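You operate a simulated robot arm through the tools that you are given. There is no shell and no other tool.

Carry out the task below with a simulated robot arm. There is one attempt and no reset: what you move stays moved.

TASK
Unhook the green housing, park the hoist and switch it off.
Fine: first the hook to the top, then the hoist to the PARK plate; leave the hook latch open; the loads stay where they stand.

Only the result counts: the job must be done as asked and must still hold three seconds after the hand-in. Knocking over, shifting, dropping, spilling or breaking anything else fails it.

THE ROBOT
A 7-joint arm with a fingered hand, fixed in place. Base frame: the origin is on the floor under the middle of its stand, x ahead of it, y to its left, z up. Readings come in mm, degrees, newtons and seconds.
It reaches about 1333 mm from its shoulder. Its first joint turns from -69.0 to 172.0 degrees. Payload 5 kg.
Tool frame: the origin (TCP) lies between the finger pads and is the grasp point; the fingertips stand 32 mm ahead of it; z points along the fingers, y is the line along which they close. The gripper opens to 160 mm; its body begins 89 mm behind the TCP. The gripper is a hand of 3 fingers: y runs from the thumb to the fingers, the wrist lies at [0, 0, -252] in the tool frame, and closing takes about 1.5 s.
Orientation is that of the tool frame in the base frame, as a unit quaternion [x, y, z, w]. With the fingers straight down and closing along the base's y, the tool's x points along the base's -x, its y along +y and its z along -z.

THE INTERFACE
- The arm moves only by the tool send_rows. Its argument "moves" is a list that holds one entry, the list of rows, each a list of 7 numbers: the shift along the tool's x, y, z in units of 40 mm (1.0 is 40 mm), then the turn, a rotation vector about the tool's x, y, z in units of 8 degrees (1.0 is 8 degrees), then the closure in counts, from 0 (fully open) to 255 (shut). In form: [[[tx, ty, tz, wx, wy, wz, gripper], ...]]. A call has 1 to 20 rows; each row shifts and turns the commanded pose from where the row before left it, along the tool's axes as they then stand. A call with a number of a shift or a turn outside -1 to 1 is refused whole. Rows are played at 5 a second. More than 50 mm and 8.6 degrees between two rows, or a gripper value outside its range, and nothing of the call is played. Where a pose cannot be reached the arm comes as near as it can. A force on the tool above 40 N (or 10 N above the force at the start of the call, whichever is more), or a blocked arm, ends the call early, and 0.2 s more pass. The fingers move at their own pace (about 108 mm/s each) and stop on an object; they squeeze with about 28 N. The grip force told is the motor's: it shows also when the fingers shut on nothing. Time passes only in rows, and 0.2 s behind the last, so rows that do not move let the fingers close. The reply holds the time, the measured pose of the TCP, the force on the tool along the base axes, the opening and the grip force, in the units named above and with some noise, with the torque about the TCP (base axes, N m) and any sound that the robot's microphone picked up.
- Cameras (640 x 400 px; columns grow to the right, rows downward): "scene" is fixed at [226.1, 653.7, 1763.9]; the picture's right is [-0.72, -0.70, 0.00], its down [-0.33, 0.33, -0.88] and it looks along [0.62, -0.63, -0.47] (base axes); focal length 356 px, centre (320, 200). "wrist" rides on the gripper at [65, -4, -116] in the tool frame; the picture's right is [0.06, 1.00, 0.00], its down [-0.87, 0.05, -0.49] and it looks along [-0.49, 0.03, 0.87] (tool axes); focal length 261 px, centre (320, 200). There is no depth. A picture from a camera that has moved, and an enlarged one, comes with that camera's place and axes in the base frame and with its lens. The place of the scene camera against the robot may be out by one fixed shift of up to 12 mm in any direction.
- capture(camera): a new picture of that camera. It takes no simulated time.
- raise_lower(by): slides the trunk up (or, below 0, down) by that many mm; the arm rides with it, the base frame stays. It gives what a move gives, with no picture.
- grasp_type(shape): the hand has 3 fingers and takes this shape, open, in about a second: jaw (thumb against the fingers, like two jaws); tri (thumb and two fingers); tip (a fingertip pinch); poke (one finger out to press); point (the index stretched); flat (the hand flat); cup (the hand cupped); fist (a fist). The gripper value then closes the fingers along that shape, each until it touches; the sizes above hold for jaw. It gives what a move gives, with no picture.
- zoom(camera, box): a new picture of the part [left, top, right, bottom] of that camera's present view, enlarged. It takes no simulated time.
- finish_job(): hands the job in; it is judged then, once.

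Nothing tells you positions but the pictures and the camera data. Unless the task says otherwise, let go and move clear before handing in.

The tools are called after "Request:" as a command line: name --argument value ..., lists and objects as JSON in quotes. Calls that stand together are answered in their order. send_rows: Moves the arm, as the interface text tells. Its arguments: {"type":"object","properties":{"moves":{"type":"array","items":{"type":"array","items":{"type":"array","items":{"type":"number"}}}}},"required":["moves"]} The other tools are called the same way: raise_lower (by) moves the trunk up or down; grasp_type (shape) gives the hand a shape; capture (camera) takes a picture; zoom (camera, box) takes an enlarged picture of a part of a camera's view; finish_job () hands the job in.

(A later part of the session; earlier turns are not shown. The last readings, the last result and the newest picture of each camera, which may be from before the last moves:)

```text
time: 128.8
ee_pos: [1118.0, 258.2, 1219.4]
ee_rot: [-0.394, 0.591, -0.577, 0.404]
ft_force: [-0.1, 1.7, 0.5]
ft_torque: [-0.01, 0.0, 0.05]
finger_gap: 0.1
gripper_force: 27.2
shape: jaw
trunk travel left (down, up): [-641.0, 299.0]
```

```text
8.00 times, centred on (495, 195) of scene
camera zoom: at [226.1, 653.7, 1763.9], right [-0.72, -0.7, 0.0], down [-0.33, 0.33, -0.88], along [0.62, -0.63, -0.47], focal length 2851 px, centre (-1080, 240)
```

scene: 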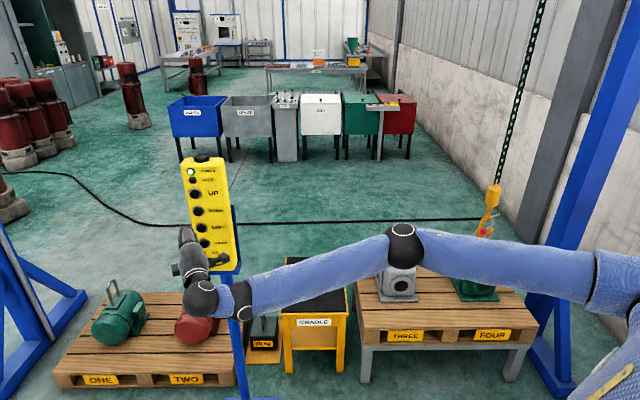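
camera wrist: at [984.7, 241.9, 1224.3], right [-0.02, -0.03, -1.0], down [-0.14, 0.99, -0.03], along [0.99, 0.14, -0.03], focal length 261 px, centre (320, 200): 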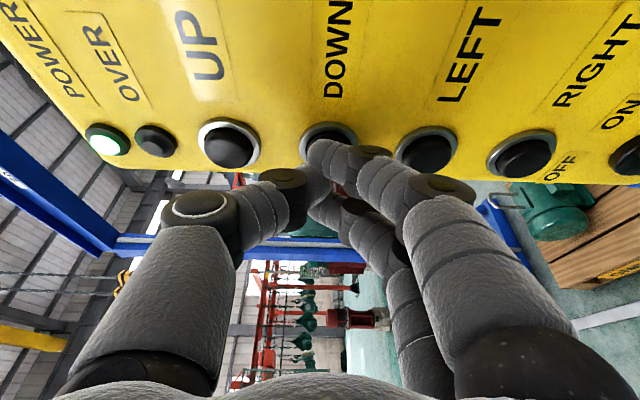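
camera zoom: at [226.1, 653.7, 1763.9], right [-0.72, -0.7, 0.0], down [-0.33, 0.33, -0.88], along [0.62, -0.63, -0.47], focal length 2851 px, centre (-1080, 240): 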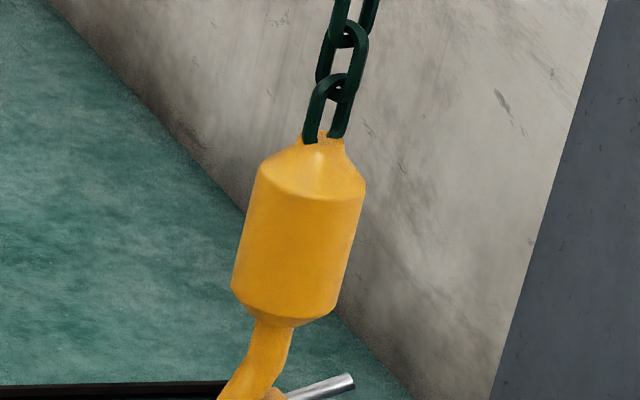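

DOWN works (~22 mm/s with a feather touch). So far ~17 mm lowered; I need ~45 mm. Holding ~1.2 s more, then backing off.

Request:
send_rows --moves '[[[0, 0, 0, 0, 0, 0, 255], [0, 0, 0, 0, 0, 0, 255], [0, 0, 0, 0, 0, 0, 255], [0, 0, 0, 0, 0, 0, 255], [0, 0, 0, 0, 0, 0, 255], [-0.2, 0.01, -0.457, 0, 0, 0, 255], [-0.2, 0.01, -0.457, 0, 0, 0, 255]]]'

Request:
zoom --camera "scene" --box '[475, 170, 515, 220]'

Request:
zoom --camera "scene" --box '[440, 160, 540, 280]'

```text
time: 130.4
ee_pos: [1091.4, 286.1, 1221.0]
ee_rot: [-0.394, 0.592, -0.576, 0.403]
ft_force: [0.6, 0.1, 0.2]
ft_torque: [0.01, 0.01, 0.0]
finger_gap: 0.0
gripper_force: 27.9
shape: jaw
trunk travel left (down, up): [-641.0, 299.0]
```

```text
8.00 times, centred on (495, 195) of scene
camera zoom: at [226.1, 653.7, 1763.9], right [-0.72, -0.7, 0.0], down [-0.33, 0.33, -0.88], along [0.62, -0.63, -0.47], focal length 2851 px, centre (-1080, 240)
```

zoom: 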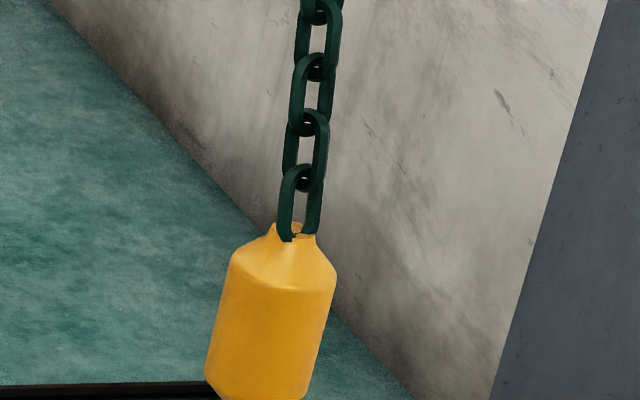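

```text
3.33 times, centred on (490, 220) of scene
camera zoom: at [226.1, 653.7, 1763.9], right [-0.72, -0.7, 0.0], down [-0.33, 0.33, -0.88], along [0.62, -0.63, -0.47], focal length 1188 px, centre (-247, 133)
```

zoom: 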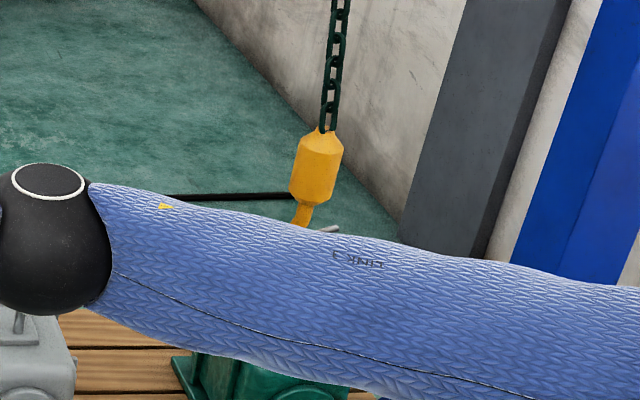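

It sped up: the hook is now ~78 mm lower than at start. The arm blocks the view of the hook tip, so I'll back off and lower the trunk to see it.

Request:
send_rows --moves '[[[-0.404, 0.02, -0.914, 0, 0, 0, 255], [-0.404, 0.02, -0.914, 0, 0, 0, 255]]]'

Request:
raise_lower --by -200

Request:
capture --camera "scene"

Request:
zoom --camera "scene" --box '[445, 180, 535, 290]'

```text
time: 131.0
ee_pos: [1032.6, 343.6, 1219.7]
ee_rot: [-0.394, 0.591, -0.577, 0.403]
ft_force: [-0.2, 0.1, 0.5]
ft_torque: [0.03, 0.02, -0.03]
finger_gap: 0.0
gripper_force: 27.9
shape: jaw
trunk travel left (down, up): [-641.0, 299.0]
```

```text
time: 133.2
ee_pos: [1032.5, 345.0, 1019.5]
ee_rot: [-0.394, 0.591, -0.576, 0.403]
ft_force: [0.3, 0.5, -0.8]
ft_torque: [0.0, 0.02, -0.04]
finger_gap: 0.2
gripper_force: 28.5
shape: jaw
trunk travel left (down, up): [-441.0, 499.0]
```

```text
taken
```

scene: 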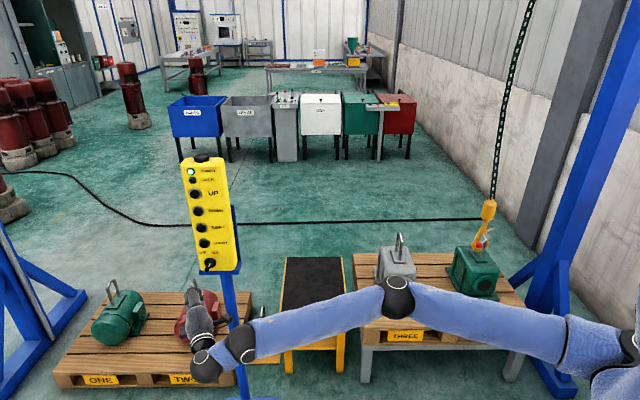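

```text
3.64 times, centred on (490, 235) of scene
camera zoom: at [226.1, 653.7, 1763.9], right [-0.72, -0.7, 0.0], down [-0.33, 0.33, -0.88], along [0.62, -0.63, -0.47], focal length 1296 px, centre (-298, 73)
```

zoom: 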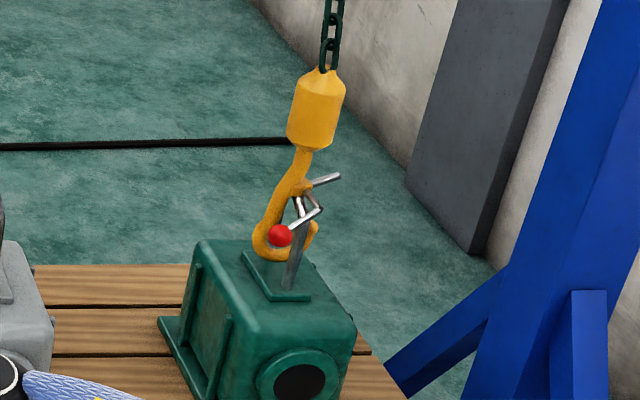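

The hook's bail bar now sits up at the latch pivot – I over-lowered by ~25 mm. I'll go to UP and give a small pulse to put the bail mid-throat.

Request:
send_rows --moves '[[[0, -1, 0, 0, 0, 0, 255], [0, -1, 0, 0, 0, 0, 255], [0, -1, 0, 0, 0, 0, 255], [0, -1, 0, 0, 0, 0, 255], [0, -1, 0, 0, 0, 0, 255], [0, -1, 0, 0, 0, 0, 255], [0, -0.46, 0, 0, 0, 0, 255], [0.303, -0.015, 0.686, 0, 0, 0, 255], [0.303, -0.015, 0.686, 0, 0, 0, 255], [0.303, -0.015, 0.686, 0, 0, 0, 255]]]'

Request:
capture --camera "wrist"

Request:
capture --camera "scene"

```text
time: 135.4
ee_pos: [1095.5, 276.0, 1277.8]
ee_rot: [-0.394, 0.592, -0.576, 0.404]
ft_force: [-0.1, -0.1, 1.3]
ft_torque: [-0.02, -0.02, -0.01]
finger_gap: 0.0
gripper_force: 27.9
shape: jaw
trunk travel left (down, up): [-441.0, 499.0]
```

```text
taken
camera wrist: at [963.3, 257.4, 1282.3], right [-0.02, -0.03, -1.0], down [-0.14, 0.99, -0.03], along [0.99, 0.14, -0.03], focal length 261 px, centre (320, 200)
```

wrist: 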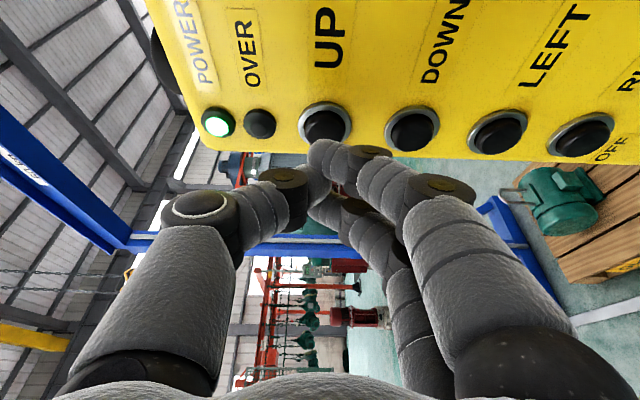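

```text
taken
```

scene: 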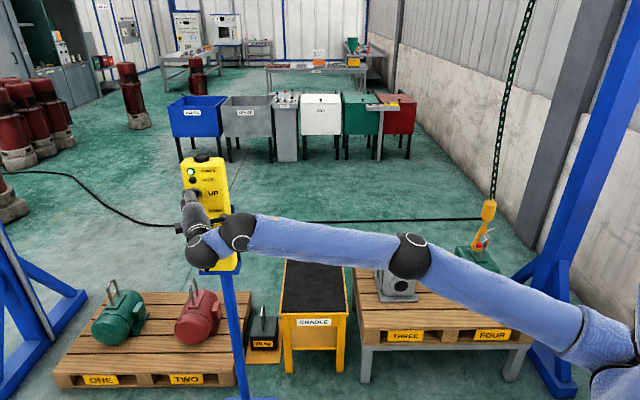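

Aligned with UP. A short pulse: in, hold one row, out.

Request:
send_rows --moves '[[[0.202, -0.01, 0.457, 0, 0, 0, 255], [0.081, -0.004, 0.183, 0, 0, 0, 255], [0, 0, 0, 0, 0, 0, 255], [-0.202, 0.01, -0.457, 0, 0, 0, 255]]]'

Request:
zoom --camera "scene" --box '[475, 170, 515, 220]'

```text
time: 136.4
ee_pos: [1101.0, 269.5, 1277.3]
ee_rot: [-0.394, 0.592, -0.576, 0.402]
ft_force: [-0.1, -0.2, 0.3]
ft_torque: [0.0, -0.03, 0.0]
finger_gap: 0.0
gripper_force: 27.8
shape: jaw
trunk travel left (down, up): [-441.0, 499.0]
```

```text
8.00 times, centred on (495, 195) of scene
camera zoom: at [226.1, 653.7, 1763.9], right [-0.72, -0.7, 0.0], down [-0.33, 0.33, -0.88], along [0.62, -0.63, -0.47], focal length 2851 px, centre (-1080, 240)
```

zoom: 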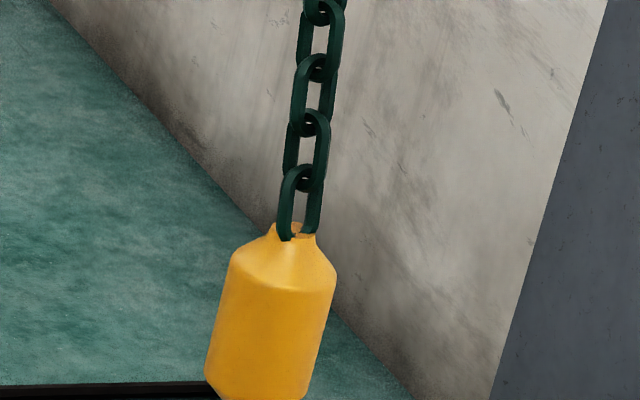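

No visible change; I'll press UP slightly deeper and a bit longer.

Request:
send_rows --moves '[[[0.182, -0.009, 0.411, 0, 0, 0, 255], [0.051, -0.002, 0.114, 0, 0, 0, 255], [0, 0, 0, 0, 0, 0, 255]]]'

Request:
zoom --camera "scene" --box '[475, 170, 515, 220]'

Request:
capture --camera "wrist"

```text
time: 137.2
ee_pos: [1117.9, 255.4, 1278.8]
ee_rot: [-0.395, 0.591, -0.576, 0.403]
ft_force: [-3.3, 3.6, -1.2]
ft_torque: [0.02, 0.03, -0.03]
finger_gap: 0.1
gripper_force: 28.1
shape: jaw
trunk travel left (down, up): [-441.0, 499.0]
```

```text
8.00 times, centred on (495, 195) of scene
camera zoom: at [226.1, 653.7, 1763.9], right [-0.72, -0.7, 0.0], down [-0.33, 0.33, -0.88], along [0.62, -0.63, -0.47], focal length 2851 px, centre (-1080, 240)
```

zoom: 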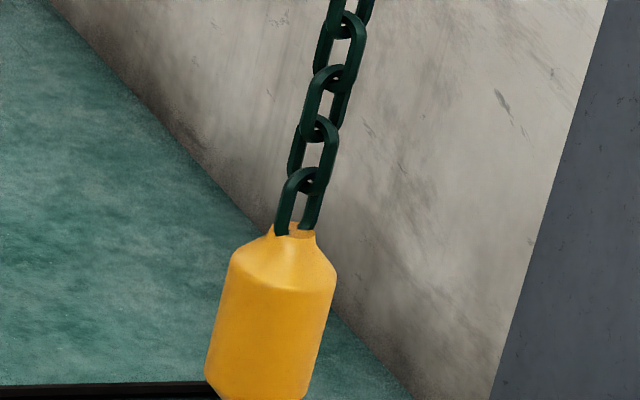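

```text
taken
camera wrist: at [984.9, 238.1, 1283.2], right [-0.02, -0.03, -1.0], down [-0.14, 0.99, -0.03], along [0.99, 0.14, -0.03], focal length 261 px, centre (320, 200)
```

wrist: 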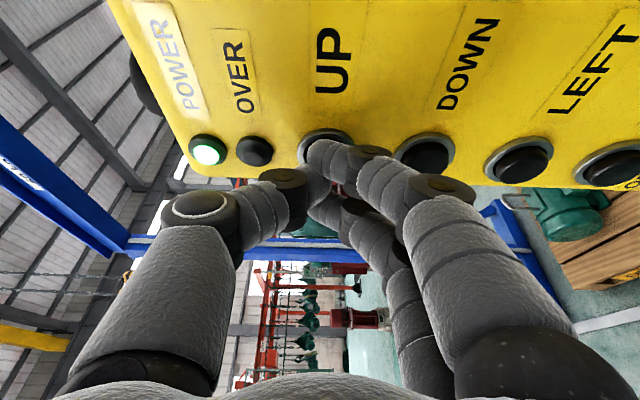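

The hook had been resting on the housing with slack chain; UP is now taking in slack. Hold a little longer, then release.

Request:
send_rows --moves '[[[0, 0, 0, 0, 0, 0, 255], [0, 0, 0, 0, 0, 0, 255], [-0.202, 0.01, -0.457, 0, 0, 0, 255]]]'

Request:
zoom --camera "scene" --box '[475, 170, 515, 220]'

```text
time: 138.0
ee_pos: [1104.2, 266.3, 1277.6]
ee_rot: [-0.395, 0.591, -0.577, 0.403]
ft_force: [-0.2, 1.2, -0.2]
ft_torque: [-0.01, -0.01, 0.0]
finger_gap: 0.1
gripper_force: 28.1
shape: jaw
trunk travel left (down, up): [-441.0, 499.0]
```

```text
8.00 times, centred on (495, 195) of scene
camera zoom: at [226.1, 653.7, 1763.9], right [-0.72, -0.7, 0.0], down [-0.33, 0.33, -0.88], along [0.62, -0.63, -0.47], focal length 2851 px, centre (-1080, 240)
```

zoom: 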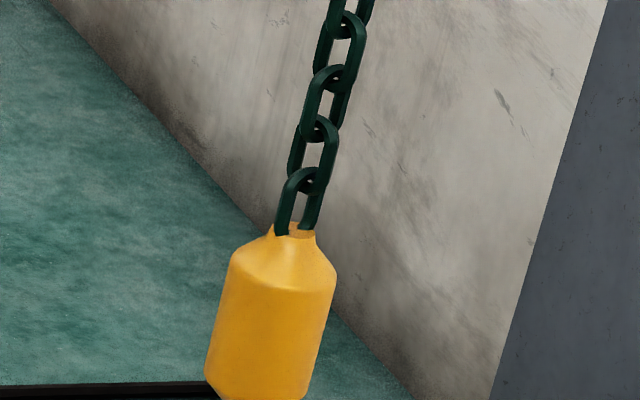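

Request:
zoom --camera "scene" --box '[460, 190, 520, 270]'

Request:
capture --camera "wrist"

```text
5.00 times, centred on (490, 230) of scene
camera zoom: at [226.1, 653.7, 1763.9], right [-0.72, -0.7, 0.0], down [-0.33, 0.33, -0.88], along [0.62, -0.63, -0.47], focal length 1782 px, centre (-530, 50)
```

zoom: 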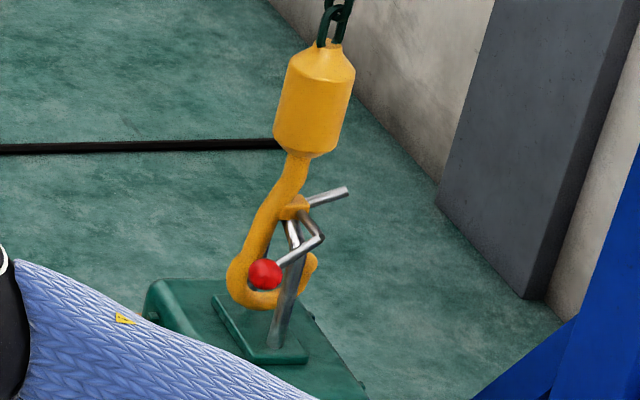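

```text
taken
camera wrist: at [972.0, 248.8, 1281.9], right [-0.02, -0.03, -1.0], down [-0.14, 0.99, -0.03], along [0.99, 0.14, -0.03], focal length 261 px, centre (320, 200)
```

wrist: 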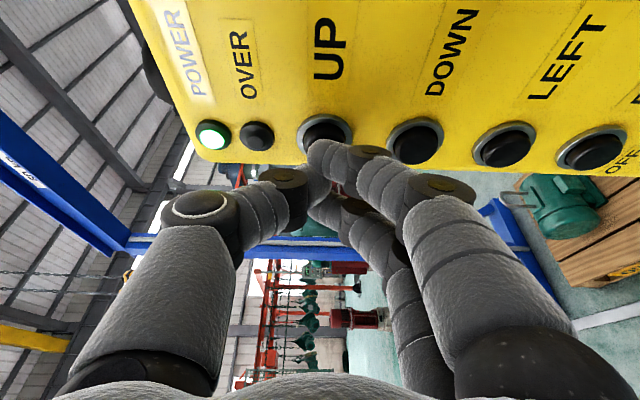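

The bail bar sits just under the latch bracket – a good exit height. I'll press UP once more to lift the hook slightly off the bar.

Request:
send_rows --moves '[[[0.202, -0.01, 0.457, 0, 0, 0, 255], [0, 0, 0, 0, 0, 0, 255]]]'

Request:
zoom --camera "scene" --box '[460, 180, 520, 260]'

Request:
zoom --camera "wrist" --box '[160, 60, 480, 260]'

```text
time: 138.6
ee_pos: [1117.7, 255.1, 1279.5]
ee_rot: [-0.395, 0.591, -0.576, 0.404]
ft_force: [-5.3, 3.5, 0.6]
ft_torque: [0.0, -0.01, -0.04]
finger_gap: 0.0
gripper_force: 28.2
shape: jaw
trunk travel left (down, up): [-441.0, 499.0]
```

```text
5.00 times, centred on (490, 220) of scene
camera zoom: at [226.1, 653.7, 1763.9], right [-0.72, -0.7, 0.0], down [-0.33, 0.33, -0.88], along [0.62, -0.63, -0.47], focal length 1782 px, centre (-530, 100)
```

zoom: 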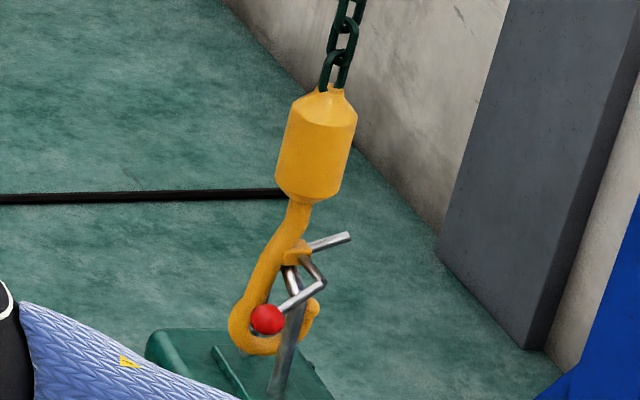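

```text
2.00 times, centred on (320, 160) of wrist
camera zoom: at [984.7, 236.6, 1283.8], right [-0.02, -0.03, -1.0], down [-0.14, 0.99, -0.03], along [0.99, 0.14, -0.03], focal length 521 px, centre (320, 280)
```

zoom: 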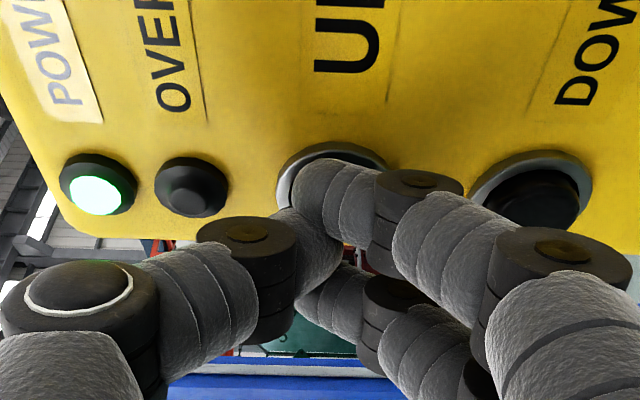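

Request:
send_rows --moves '[[[0, 0, 0, 0, 0, 0, 255]]]'

Request:
zoom --camera "scene" --box '[460, 180, 520, 260]'

```text
time: 139.0
ee_pos: [1117.0, 255.1, 1278.9]
ee_rot: [-0.394, 0.591, -0.576, 0.404]
ft_force: [-4.9, 4.4, 1.2]
ft_torque: [-0.04, 0.02, -0.08]
finger_gap: 0.3
gripper_force: 27.8
shape: jaw
trunk travel left (down, up): [-441.0, 499.0]
```

```text
5.00 times, centred on (490, 220) of scene
camera zoom: at [226.1, 653.7, 1763.9], right [-0.72, -0.7, 0.0], down [-0.33, 0.33, -0.88], along [0.62, -0.63, -0.47], focal length 1782 px, centre (-530, 100)
```

zoom: 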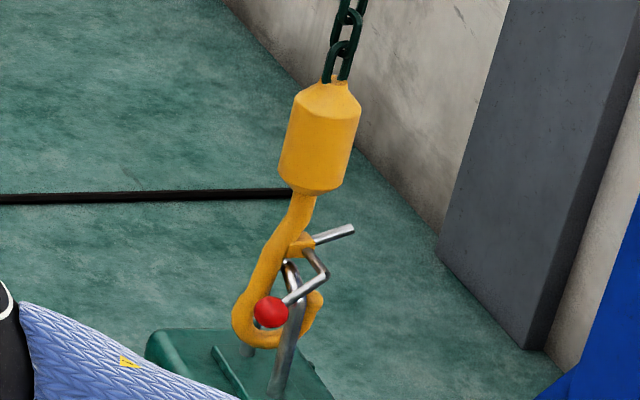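

The hook lifts now (~11 mm off). Releasing UP.

Request:
send_rows --moves '[[[-0.303, 0.015, -0.686, 0, 0, 0, 255], [-0.303, 0.015, -0.686, 0, 0, 0, 255]]]'

Request:
zoom --camera "scene" --box '[470, 200, 515, 260]'

```text
time: 139.6
ee_pos: [1075.1, 294.7, 1279.6]
ee_rot: [-0.394, 0.591, -0.577, 0.402]
ft_force: [-0.4, -0.6, -0.2]
ft_torque: [-0.02, 0.01, 0.04]
finger_gap: 0.0
gripper_force: 28.5
shape: jaw
trunk travel left (down, up): [-441.0, 499.0]
```

```text
6.67 times, centred on (492, 230) of scene
camera zoom: at [226.1, 653.7, 1763.9], right [-0.72, -0.7, 0.0], down [-0.33, 0.33, -0.88], along [0.62, -0.63, -0.47], focal length 2376 px, centre (-830, 0)
```

zoom: 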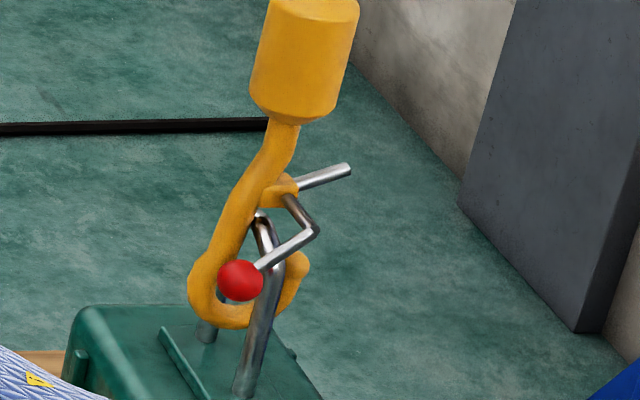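

The throat looks clear for a sideways exit. Moving down to the LEFT button.

Request:
send_rows --moves '[[[0, 1, 0, 0, 0, 0, 255], [0, 1, 0, 0, 0, 0, 255], [0, 0.98, 0, 0, 0, 0, 255], [0.33, -0.017, 0.75, 0, 0, 0, 255]]]'

Request:
capture --camera "wrist"

Request:
zoom --camera "scene" --box '[470, 200, 515, 260]'

```text
time: 140.6
ee_pos: [1099.3, 275.1, 1159.5]
ee_rot: [-0.394, 0.592, -0.576, 0.403]
ft_force: [-0.1, -0.4, -0.6]
ft_torque: [-0.02, -0.03, -0.02]
finger_gap: 0.0
gripper_force: 27.7
shape: jaw
trunk travel left (down, up): [-441.0, 499.0]
```

```text
taken
camera wrist: at [966.5, 259.0, 1163.7], right [-0.02, -0.03, -1.0], down [-0.14, 0.99, -0.03], along [0.99, 0.14, -0.03], focal length 261 px, centre (320, 200)
```

wrist: 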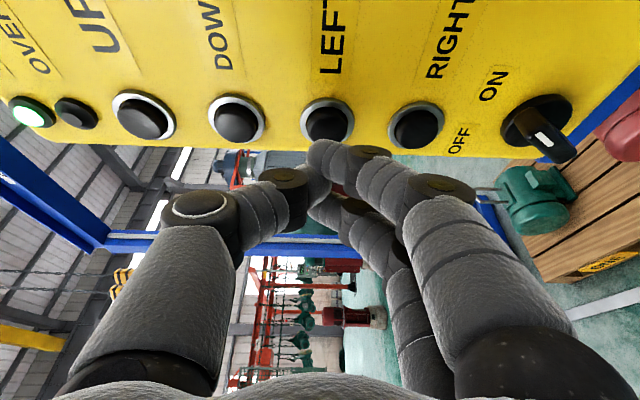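

```text
6.67 times, centred on (492, 230) of scene
camera zoom: at [226.1, 653.7, 1763.9], right [-0.72, -0.7, 0.0], down [-0.33, 0.33, -0.88], along [0.62, -0.63, -0.47], focal length 2376 px, centre (-830, 0)
```

zoom: 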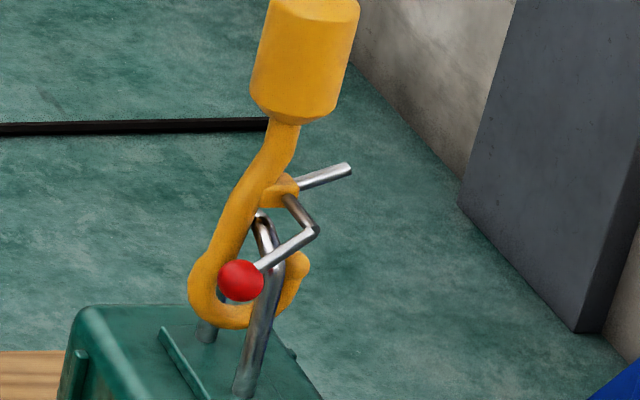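

Request:
send_rows --moves '[[[0.182, -0.009, 0.411, 0, 0, 0, 255], [0.086, -0.004, 0.194, 0, 0, 0, 255], [0, 0, 0, 0, 0, 0, 255], [-0.202, 0.01, -0.457, 0, 0, 0, 255]]]'

Request:
zoom --camera "scene" --box '[470, 200, 515, 260]'

Request:
zoom --camera "scene" --box '[0, 0, 640, 4]'

```text
time: 141.6
ee_pos: [1102.3, 271.2, 1160.1]
ee_rot: [-0.394, 0.591, -0.576, 0.403]
ft_force: [0.1, -0.2, 0.5]
ft_torque: [-0.02, 0.0, 0.01]
finger_gap: 0.0
gripper_force: 27.5
shape: jaw
trunk travel left (down, up): [-441.0, 499.0]
```

```text
6.67 times, centred on (492, 230) of scene
camera zoom: at [226.1, 653.7, 1763.9], right [-0.72, -0.7, 0.0], down [-0.33, 0.33, -0.88], along [0.62, -0.63, -0.47], focal length 2376 px, centre (-830, 0)
```

zoom: 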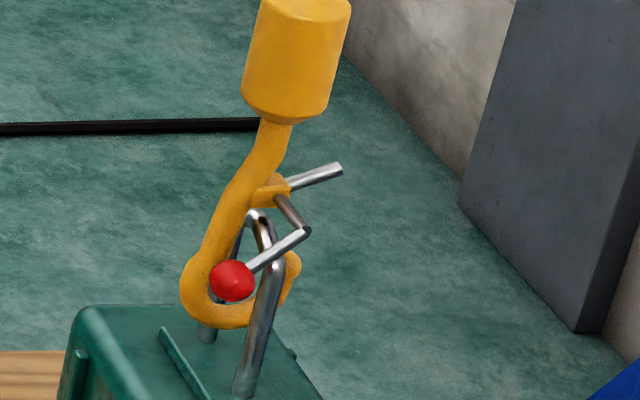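

```text
1.00 times, centred on (320, 2) of scene (not enlarged: the box is as wide or as high as the picture)
camera zoom: at [226.1, 653.7, 1763.9], right [-0.72, -0.7, 0.0], down [-0.33, 0.33, -0.88], along [0.62, -0.63, -0.47], focal length 356 px, centre (320, 398)
```

zoom: 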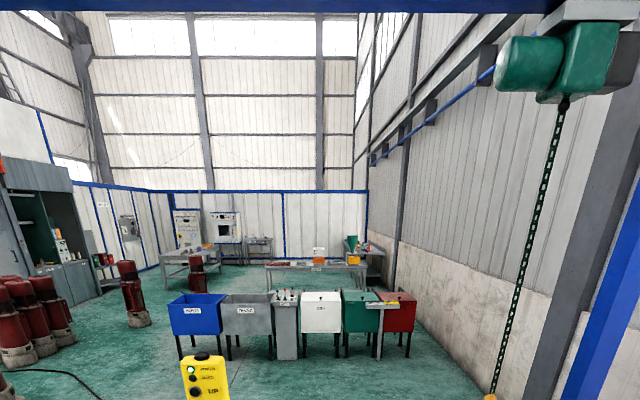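

LEFT works; the hook moved ~6 mm and the bail arch sits between bracket and tip as wanted. Holding LEFT a bit longer.

Request:
send_rows --moves '[[[0.182, -0.009, 0.411, 0, 0, 0, 255], [0.046, -0.002, 0.104, 0, 0, 0, 255], [0, 0, 0, 0, 0, 0, 255], [0, 0, 0, 0, 0, 0, 255], [-0.202, 0.01, -0.457, 0, 0, 0, 255]]]'

Request:
zoom --camera "scene" --box '[465, 190, 515, 260]'

```text
time: 142.8
ee_pos: [1102.9, 269.1, 1160.2]
ee_rot: [-0.394, 0.591, -0.577, 0.403]
ft_force: [-0.9, 0.5, -0.2]
ft_torque: [-0.03, 0.0, 0.0]
finger_gap: 0.0
gripper_force: 28.0
shape: jaw
trunk travel left (down, up): [-441.0, 499.0]
```

```text
5.71 times, centred on (490, 225) of scene
camera zoom: at [226.1, 653.7, 1763.9], right [-0.72, -0.7, 0.0], down [-0.33, 0.33, -0.88], along [0.62, -0.63, -0.47], focal length 2036 px, centre (-651, 57)
```

zoom: 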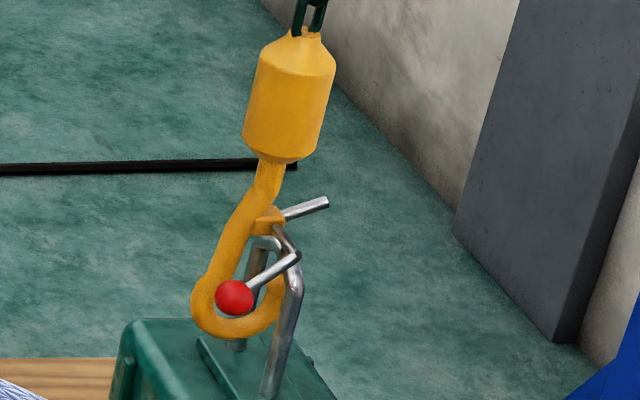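

Good progress: the bail is sliding out toward the mouth. More LEFT.

Request:
send_rows --moves '[[[0.182, -0.009, 0.411, 0, 0, 0, 255], [0.046, -0.002, 0.104, 0, 0, 0, 255], [0, 0, 0, 0, 0, 0, 255], [0, 0, 0, 0, 0, 0, 255], [-0.202, 0.01, -0.457, 0, 0, 0, 255]]]'

Request:
zoom --camera "scene" --box '[465, 190, 515, 260]'

```text
time: 144.0
ee_pos: [1108.0, 264.6, 1160.2]
ee_rot: [-0.394, 0.592, -0.577, 0.402]
ft_force: [-0.4, 0.5, -0.3]
ft_torque: [-0.01, 0.0, -0.05]
finger_gap: 0.1
gripper_force: 28.1
shape: jaw
trunk travel left (down, up): [-441.0, 499.0]
```

```text
5.71 times, centred on (490, 225) of scene
camera zoom: at [226.1, 653.7, 1763.9], right [-0.72, -0.7, 0.0], down [-0.33, 0.33, -0.88], along [0.62, -0.63, -0.47], focal length 2036 px, centre (-651, 57)
```

zoom: 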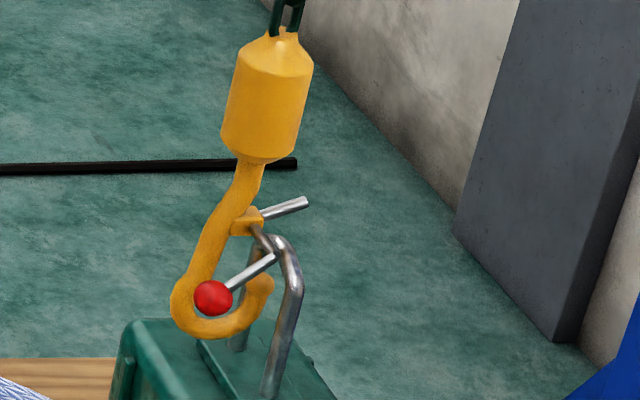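

Request:
send_rows --moves '[[[0.131, -0.006, 0.297, 0, 0, 0, 255], [0, 0, 0, 0, 0, 0, 255], [0, 0, 0, 0, 0, 0, 255], [0, 0, 0, 0, 0, 0, 255], [-0.202, 0.01, -0.457, 0, 0, 0, 255]]]'

Request:
zoom --camera "scene" --box '[465, 190, 515, 260]'

```text
time: 145.2
ee_pos: [1101.9, 273.1, 1157.8]
ee_rot: [-0.394, 0.591, -0.576, 0.404]
ft_force: [-0.7, 0.2, 0.2]
ft_torque: [0.01, -0.03, 0.0]
finger_gap: 0.0
gripper_force: 27.7
shape: jaw
trunk travel left (down, up): [-441.0, 499.0]
```

```text
5.71 times, centred on (490, 225) of scene
camera zoom: at [226.1, 653.7, 1763.9], right [-0.72, -0.7, 0.0], down [-0.33, 0.33, -0.88], along [0.62, -0.63, -0.47], focal length 2036 px, centre (-651, 57)
```

zoom: 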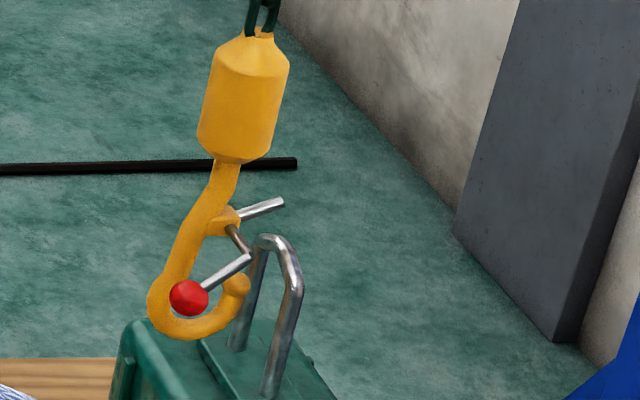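

The hook is out of the bail. A bit more LEFT for clearance before lifting.

Request:
send_rows --moves '[[[0.202, -0.01, 0.457, 0, 0, 0, 255], [0.03, -0.002, 0.069, 0, 0, 0, 255], [0, 0, 0, 0, 0, 0, 255], [0, 0, 0, 0, 0, 0, 255], [0, 0, 0, 0, 0, 0, 255], [-0.202, 0.01, -0.457, 0, 0, 0, 255]]]'

Request:
zoom --camera "scene" --box '[455, 190, 515, 260]'

Request:
capture --camera "scene"

```text
time: 146.6
ee_pos: [1104.6, 269.0, 1157.9]
ee_rot: [-0.394, 0.592, -0.577, 0.403]
ft_force: [-0.3, -0.6, -0.7]
ft_torque: [0.02, -0.01, -0.04]
finger_gap: 0.0
gripper_force: 27.5
shape: jaw
trunk travel left (down, up): [-441.0, 499.0]
```

```text
5.71 times, centred on (485, 225) of scene
camera zoom: at [226.1, 653.7, 1763.9], right [-0.72, -0.7, 0.0], down [-0.33, 0.33, -0.88], along [0.62, -0.63, -0.47], focal length 2036 px, centre (-623, 57)
```

zoom: 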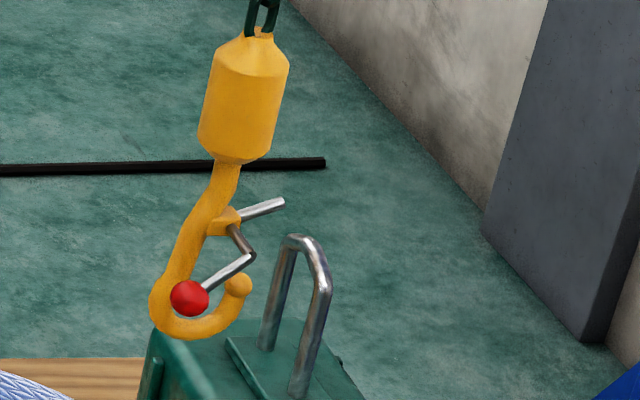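

```text
taken
```

scene: 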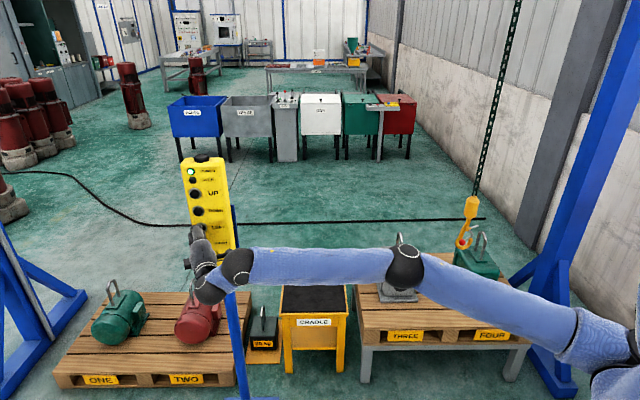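

The hook hangs clear of the housing. Now to UP: back off, rise, and press-and-hold.

Request:
send_rows --moves '[[[-0.152, 0.008, -0.343, 0, 0, 0, 255], [0, -1, 0, 0, 0, 0, 255], [0, -1, 0, 0, 0, 0, 255], [0, -1, 0, 0, 0, 0, 255], [0.101, -0.005, 0.229, 0, 0, 0, 255]]]'

Request:
capture --camera "wrist"

```text
time: 147.8
ee_pos: [1098.9, 270.3, 1279.5]
ee_rot: [-0.395, 0.592, -0.575, 0.403]
ft_force: [0.0, 0.3, -0.6]
ft_torque: [-0.02, -0.02, 0.01]
finger_gap: 0.0
gripper_force: 27.7
shape: jaw
trunk travel left (down, up): [-441.0, 499.0]
```

```text
taken
camera wrist: at [967.0, 252.8, 1283.0], right [-0.03, -0.03, -1.0], down [-0.14, 0.99, -0.03], along [0.99, 0.14, -0.03], focal length 261 px, centre (320, 200)
```

wrist: 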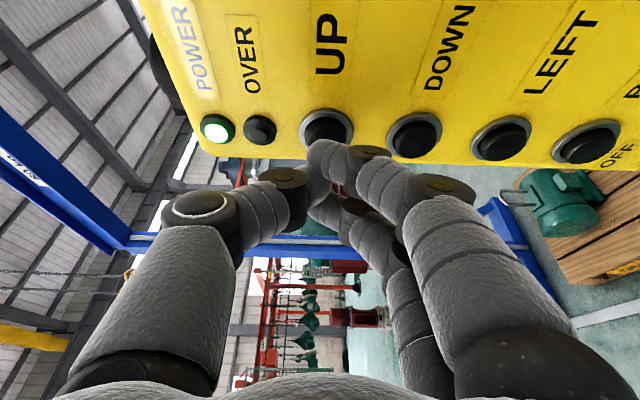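

Request:
send_rows --moves '[[[0.162, -0.008, 0.366, 0, 0, 0, 255], [0.081, -0.004, 0.183, 0, 0, 0, 255], [0, 0, 0, 0, 0, 0, 255], [0, 0, 0, 0, 0, 0, 255], [0, 0, 0, 0, 0, 0, 255], [0, 0, 0, 0, 0, 0, 255], [0, 0, 0, 0, 0, 0, 255], [0, 0, 0, 0, 0, 0, 255], [0, 0, 0, 0, 0, 0, 255], [0, 0, 0, 0, 0, 0, 255]]]'

Request:
capture --camera "scene"

```text
time: 150.0
ee_pos: [1115.3, 254.1, 1277.7]
ee_rot: [-0.394, 0.592, -0.576, 0.404]
ft_force: [-1.5, 0.9, 1.0]
ft_torque: [0.02, 0.0, 0.0]
finger_gap: 0.2
gripper_force: 27.5
shape: jaw
trunk travel left (down, up): [-441.0, 499.0]
```

```text
taken
```

scene: 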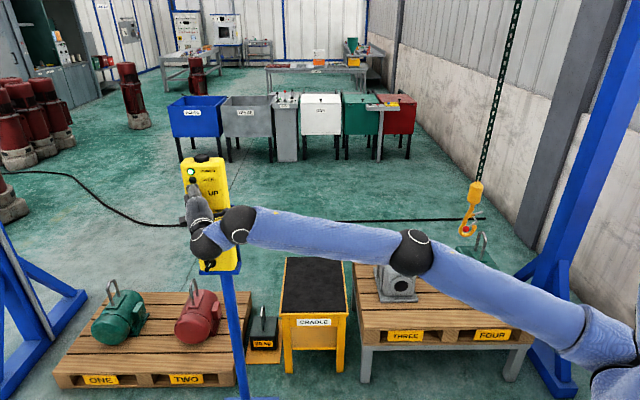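

It rises ~40 mm/s. Holding UP.

Request:
send_rows --moves '[[[0.02, -0.001, 0.03, 0, 0, 0, 255], [0, 0, 0, 0, 0, 0, 255], [0, 0, 0, 0, 0, 0, 255], [0, 0, 0, 0, 0, 0, 255], [0, 0, 0, 0, 0, 0, 255], [0, 0, 0, 0, 0, 0, 255], [0, 0, 0, 0, 0, 0, 255], [0, 0, 0, 0, 0, 0, 255], [0, 0, 0, 0, 0, 0, 255], [0, 0, 0, 0, 0, 0, 255], [0, 0, 0, 0, 0, 0, 255], [0, 0, 0, 0, 0, 0, 255], [0, 0, 0, 0, 0, 0, 255], [0, 0, 0, 0, 0, 0, 255], [0, 0, 0, 0, 0, 0, 255], [0, 0, 0, 0, 0, 0, 255], [0, 0, 0, 0, 0, 0, 255], [0, 0, 0, 0, 0, 0, 255], [0, 0, 0, 0, 0, 0, 255], [0, 0, 0, 0, 0, 0, 255]]]'

Request:
capture --camera "scene"

```text
time: 154.2
ee_pos: [1116.8, 252.6, 1279.2]
ee_rot: [-0.395, 0.591, -0.576, 0.404]
ft_force: [-5.5, 2.4, 0.0]
ft_torque: [-0.01, -0.02, -0.1]
finger_gap: 0.2
gripper_force: 28.4
shape: jaw
trunk travel left (down, up): [-441.0, 499.0]
```

```text
taken
```

scene: 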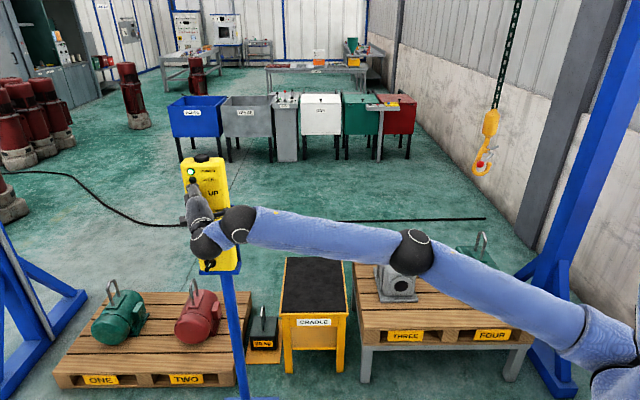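

Request:
send_rows --moves '[[[0, 0, 0, 0, 0, 0, 255], [0, 0, 0, 0, 0, 0, 255], [0, 0, 0, 0, 0, 0, 255], [0, 0, 0, 0, 0, 0, 255], [0, 0, 0, 0, 0, 0, 255], [0, 0, 0, 0, 0, 0, 255], [0, 0, 0, 0, 0, 0, 255], [0, 0, 0, 0, 0, 0, 255], [0, 0, 0, 0, 0, 0, 255], [0, 0, 0, 0, 0, 0, 255], [0, 0, 0, 0, 0, 0, 255], [0, 0, 0, 0, 0, 0, 255], [0, 0, 0, 0, 0, 0, 255], [0, 0, 0, 0, 0, 0, 255], [0, 0, 0, 0, 0, 0, 255], [0, 0, 0, 0, 0, 0, 255], [0, 0, 0, 0, 0, 0, 255], [0, 0, 0, 0, 0, 0, 255], [0, 0, 0, 0, 0, 0, 255], [0, 0, 0, 0, 0, 0, 255]]]'

Request:
zoom --camera "scene" --box '[0, 0, 640, 4]'

```text
time: 158.4
ee_pos: [1116.1, 252.7, 1278.5]
ee_rot: [-0.394, 0.592, -0.576, 0.404]
ft_force: [-6.4, 2.9, -0.3]
ft_torque: [0.02, 0.0, -0.09]
finger_gap: 0.3
gripper_force: 27.9
shape: jaw
trunk travel left (down, up): [-441.0, 499.0]
```

```text
1.00 times, centred on (320, 2) of scene (not enlarged: the box is as wide or as high as the picture)
camera zoom: at [226.1, 653.7, 1763.9], right [-0.72, -0.7, 0.0], down [-0.33, 0.33, -0.88], along [0.62, -0.63, -0.47], focal length 356 px, centre (320, 398)
```

zoom: 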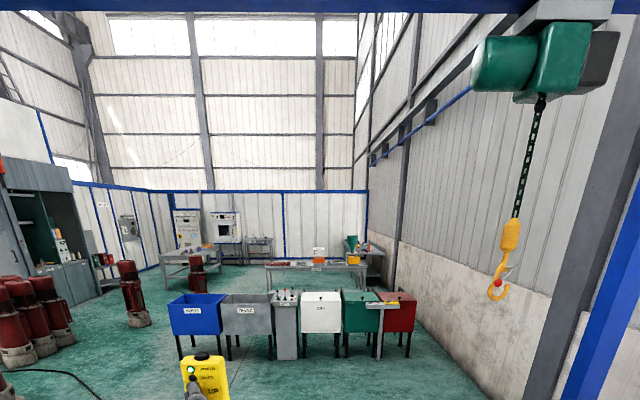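

Request:
send_rows --moves '[[[0, 0, 0, 0, 0, 0, 255], [0, 0, 0, 0, 0, 0, 255], [0, 0, 0, 0, 0, 0, 255], [0, 0, 0, 0, 0, 0, 255], [0, 0, 0, 0, 0, 0, 255], [0, 0, 0, 0, 0, 0, 255], [0, 0, 0, 0, 0, 0, 255], [0, 0, 0, 0, 0, 0, 255], [0, 0, 0, 0, 0, 0, 255], [0, 0, 0, 0, 0, 0, 255], [0, 0, 0, 0, 0, 0, 255], [0, 0, 0, 0, 0, 0, 255], [0, 0, 0, 0, 0, 0, 255], [0, 0, 0, 0, 0, 0, 255], [0, 0, 0, 0, 0, 0, 255], [0, 0, 0, 0, 0, 0, 255]]]'

Request:
zoom --camera "scene" --box '[0, 0, 640, 4]'

```text
time: 161.8
ee_pos: [1117.1, 252.7, 1278.8]
ee_rot: [-0.394, 0.591, -0.576, 0.403]
ft_force: [-5.7, 3.9, -0.9]
ft_torque: [0.04, 0.04, -0.14]
finger_gap: 0.0
gripper_force: 27.8
shape: jaw
trunk travel left (down, up): [-441.0, 499.0]
```

```text
1.00 times, centred on (320, 2) of scene (not enlarged: the box is as wide or as high as the picture)
camera zoom: at [226.1, 653.7, 1763.9], right [-0.72, -0.7, 0.0], down [-0.33, 0.33, -0.88], along [0.62, -0.63, -0.47], focal length 356 px, centre (320, 398)
```

zoom: 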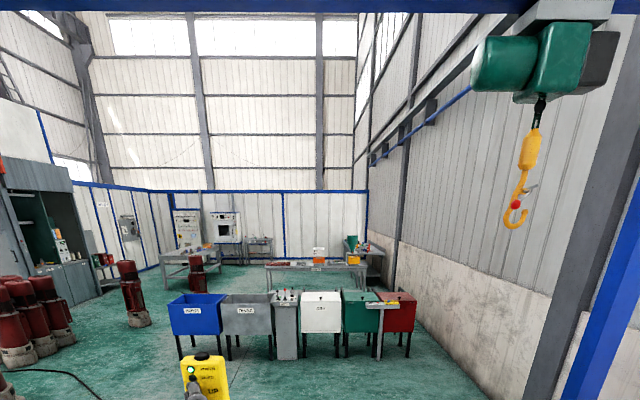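

Request:
send_rows --moves '[[[0, 0, 0, 0, 0, 0, 255], [0, 0, 0, 0, 0, 0, 255], [0, 0, 0, 0, 0, 0, 255]]]'

Request:
zoom --camera "scene" --box '[460, 0, 640, 4]'

```text
time: 162.6
ee_pos: [1116.4, 253.5, 1278.9]
ee_rot: [-0.394, 0.592, -0.576, 0.404]
ft_force: [-5.7, 3.6, -1.0]
ft_torque: [0.05, 0.03, -0.11]
finger_gap: 0.0
gripper_force: 27.7
shape: jaw
trunk travel left (down, up): [-441.0, 499.0]
```

```text
3.56 times, centred on (550, 2) of scene
camera zoom: at [226.1, 653.7, 1763.9], right [-0.72, -0.7, 0.0], down [-0.33, 0.33, -0.88], along [0.62, -0.63, -0.47], focal length 1267 px, centre (-498, 904)
```

zoom: 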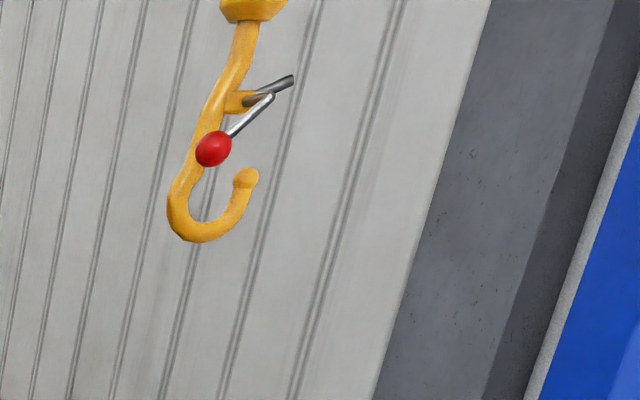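

Request:
zoom --camera "scene" --box '[0, 0, 640, 4]'

Request:
send_rows --moves '[[[0, 0, 0, 0, 0, 0, 255], [0, 0, 0, 0, 0, 0, 255], [0, 0, 0, 0, 0, 0, 255]]]'

Request:
zoom --camera "scene" --box '[0, 0, 640, 4]'

```text
1.00 times, centred on (320, 2) of scene (not enlarged: the box is as wide or as high as the picture)
camera zoom: at [226.1, 653.7, 1763.9], right [-0.72, -0.7, 0.0], down [-0.33, 0.33, -0.88], along [0.62, -0.63, -0.47], focal length 356 px, centre (320, 398)
```

zoom: 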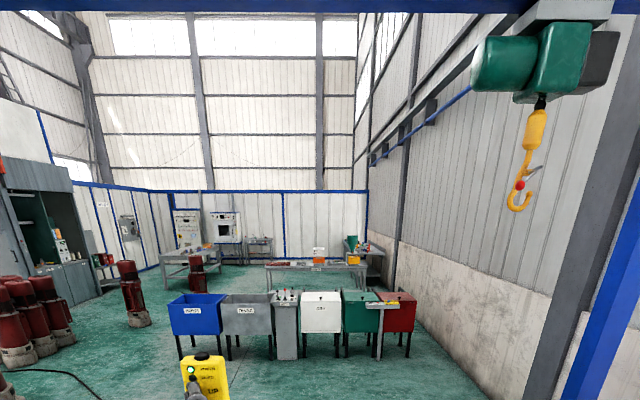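

```text
time: 163.4
ee_pos: [1117.4, 252.2, 1279.4]
ee_rot: [-0.394, 0.591, -0.577, 0.403]
ft_force: [-4.8, 2.2, -1.7]
ft_torque: [0.0, 0.0, -0.08]
finger_gap: 0.0
gripper_force: 27.8
shape: jaw
trunk travel left (down, up): [-441.0, 499.0]
```

```text
1.00 times, centred on (320, 2) of scene (not enlarged: the box is as wide or as high as the picture)
camera zoom: at [226.1, 653.7, 1763.9], right [-0.72, -0.7, 0.0], down [-0.33, 0.33, -0.88], along [0.62, -0.63, -0.47], focal length 356 px, centre (320, 398)
```

zoom: 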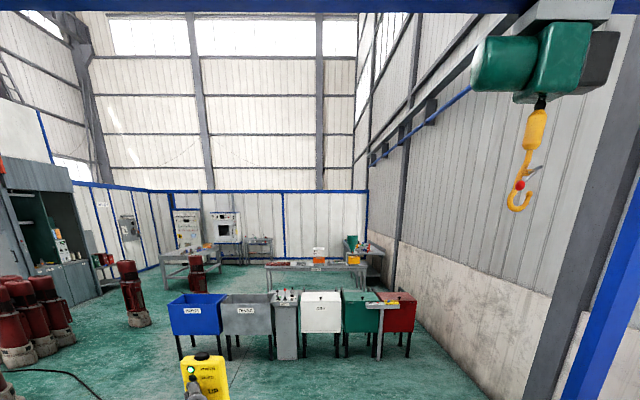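

The hook has stopped at the top limit with the latch still open. Now to LEFT to run the hoist toward PARK.

Request:
send_rows --moves '[[[-0.303, 0.015, -0.686, 0, 0, 0, 255], [0, 1, 0, 0, 0, 0, 255], [0, 1, 0, 0, 0, 0, 255], [0, 1, 0, 0, 0, 0, 255], [0.101, -0.005, 0.229, 0, 0, 0, 255]]]'

Request:
capture --camera "wrist"

```text
time: 164.6
ee_pos: [1104.4, 270.5, 1158.2]
ee_rot: [-0.395, 0.592, -0.576, 0.403]
ft_force: [0.4, 0.8, 0.8]
ft_torque: [0.01, -0.01, 0.02]
finger_gap: 0.1
gripper_force: 28.2
shape: jaw
trunk travel left (down, up): [-441.0, 499.0]
```

```text
taken
camera wrist: at [971.8, 252.9, 1163.2], right [-0.02, -0.03, -1.0], down [-0.14, 0.99, -0.03], along [0.99, 0.14, -0.03], focal length 261 px, centre (320, 200)
```

wrist: 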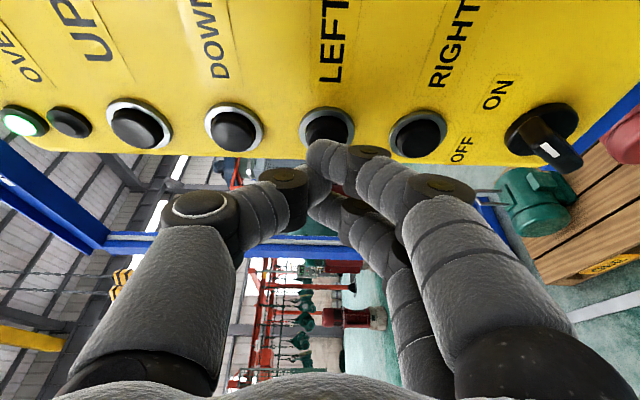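

Request:
send_rows --moves '[[[0.131, -0.006, 0.297, 0, 0, 0, 255], [0.076, -0.004, 0.171, 0, 0, 0, 255], [0, 0, 0, 0, 0, 0, 255], [0, 0, 0, 0, 0, 0, 255], [0, 0, 0, 0, 0, 0, 255], [0, 0, 0, 0, 0, 0, 255], [0, 0, 0, 0, 0, 0, 255], [0, 0, 0, 0, 0, 0, 255], [0, 0, 0, 0, 0, 0, 255], [0, 0, 0, 0, 0, 0, 255], [0, 0, 0, 0, 0, 0, 255], [0, 0, 0, 0, 0, 0, 255]]]'

Request:
zoom --camera "scene" --box '[0, 0, 640, 4]'

```text
time: 167.2
ee_pos: [1118.1, 255.7, 1159.0]
ee_rot: [-0.395, 0.591, -0.577, 0.402]
ft_force: [-4.7, 6.1, -0.8]
ft_torque: [-0.01, 0.03, 0.02]
finger_gap: 0.0
gripper_force: 27.8
shape: jaw
trunk travel left (down, up): [-441.0, 499.0]
```

```text
1.00 times, centred on (320, 2) of scene (not enlarged: the box is as wide or as high as the picture)
camera zoom: at [226.1, 653.7, 1763.9], right [-0.72, -0.7, 0.0], down [-0.33, 0.33, -0.88], along [0.62, -0.63, -0.47], focal length 356 px, centre (320, 398)
```

zoom: 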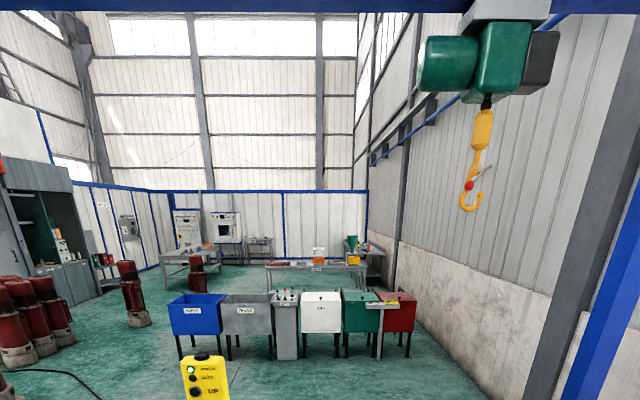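

Moving ~75 mm/s; target in this view is about x≈218 for the chain. Holding LEFT.

Request:
send_rows --moves '[[[0, 0, 0, 0, 0, 0, 255], [0, 0, 0, 0, 0, 0, 255], [0, 0, 0, 0, 0, 0, 255], [0, 0, 0, 0, 0, 0, 255], [0, 0, 0, 0, 0, 0, 255], [0, 0, 0, 0, 0, 0, 255], [0, 0, 0, 0, 0, 0, 255], [0, 0, 0, 0, 0, 0, 255], [0, 0, 0, 0, 0, 0, 255], [0, 0, 0, 0, 0, 0, 255], [0, 0, 0, 0, 0, 0, 255], [0, 0, 0, 0, 0, 0, 255], [0, 0, 0, 0, 0, 0, 255], [0, 0, 0, 0, 0, 0, 255], [0, 0, 0, 0, 0, 0, 255], [0, 0, 0, 0, 0, 0, 255], [0, 0, 0, 0, 0, 0, 255], [0, 0, 0, 0, 0, 0, 255], [0, 0, 0, 0, 0, 0, 255], [0, 0, 0, 0, 0, 0, 255]]]'

Request:
zoom --camera "scene" --box '[0, 0, 640, 4]'

```text
time: 171.4
ee_pos: [1119.6, 255.7, 1159.6]
ee_rot: [-0.394, 0.591, -0.577, 0.403]
ft_force: [-4.2, 6.7, -1.0]
ft_torque: [0.02, 0.02, 0.04]
finger_gap: 0.0
gripper_force: 27.7
shape: jaw
trunk travel left (down, up): [-441.0, 499.0]
```

```text
1.00 times, centred on (320, 2) of scene (not enlarged: the box is as wide or as high as the picture)
camera zoom: at [226.1, 653.7, 1763.9], right [-0.72, -0.7, 0.0], down [-0.33, 0.33, -0.88], along [0.62, -0.63, -0.47], focal length 356 px, centre (320, 398)
```

zoom: 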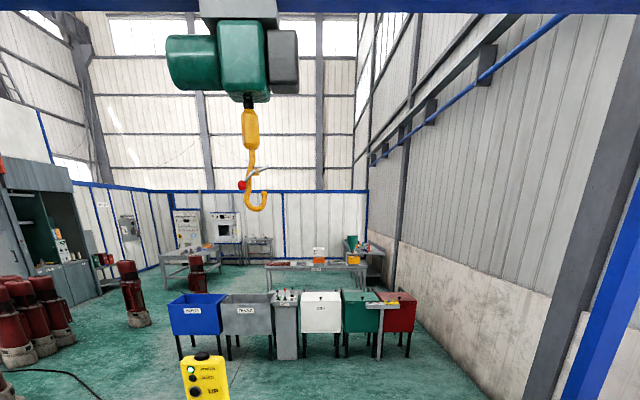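

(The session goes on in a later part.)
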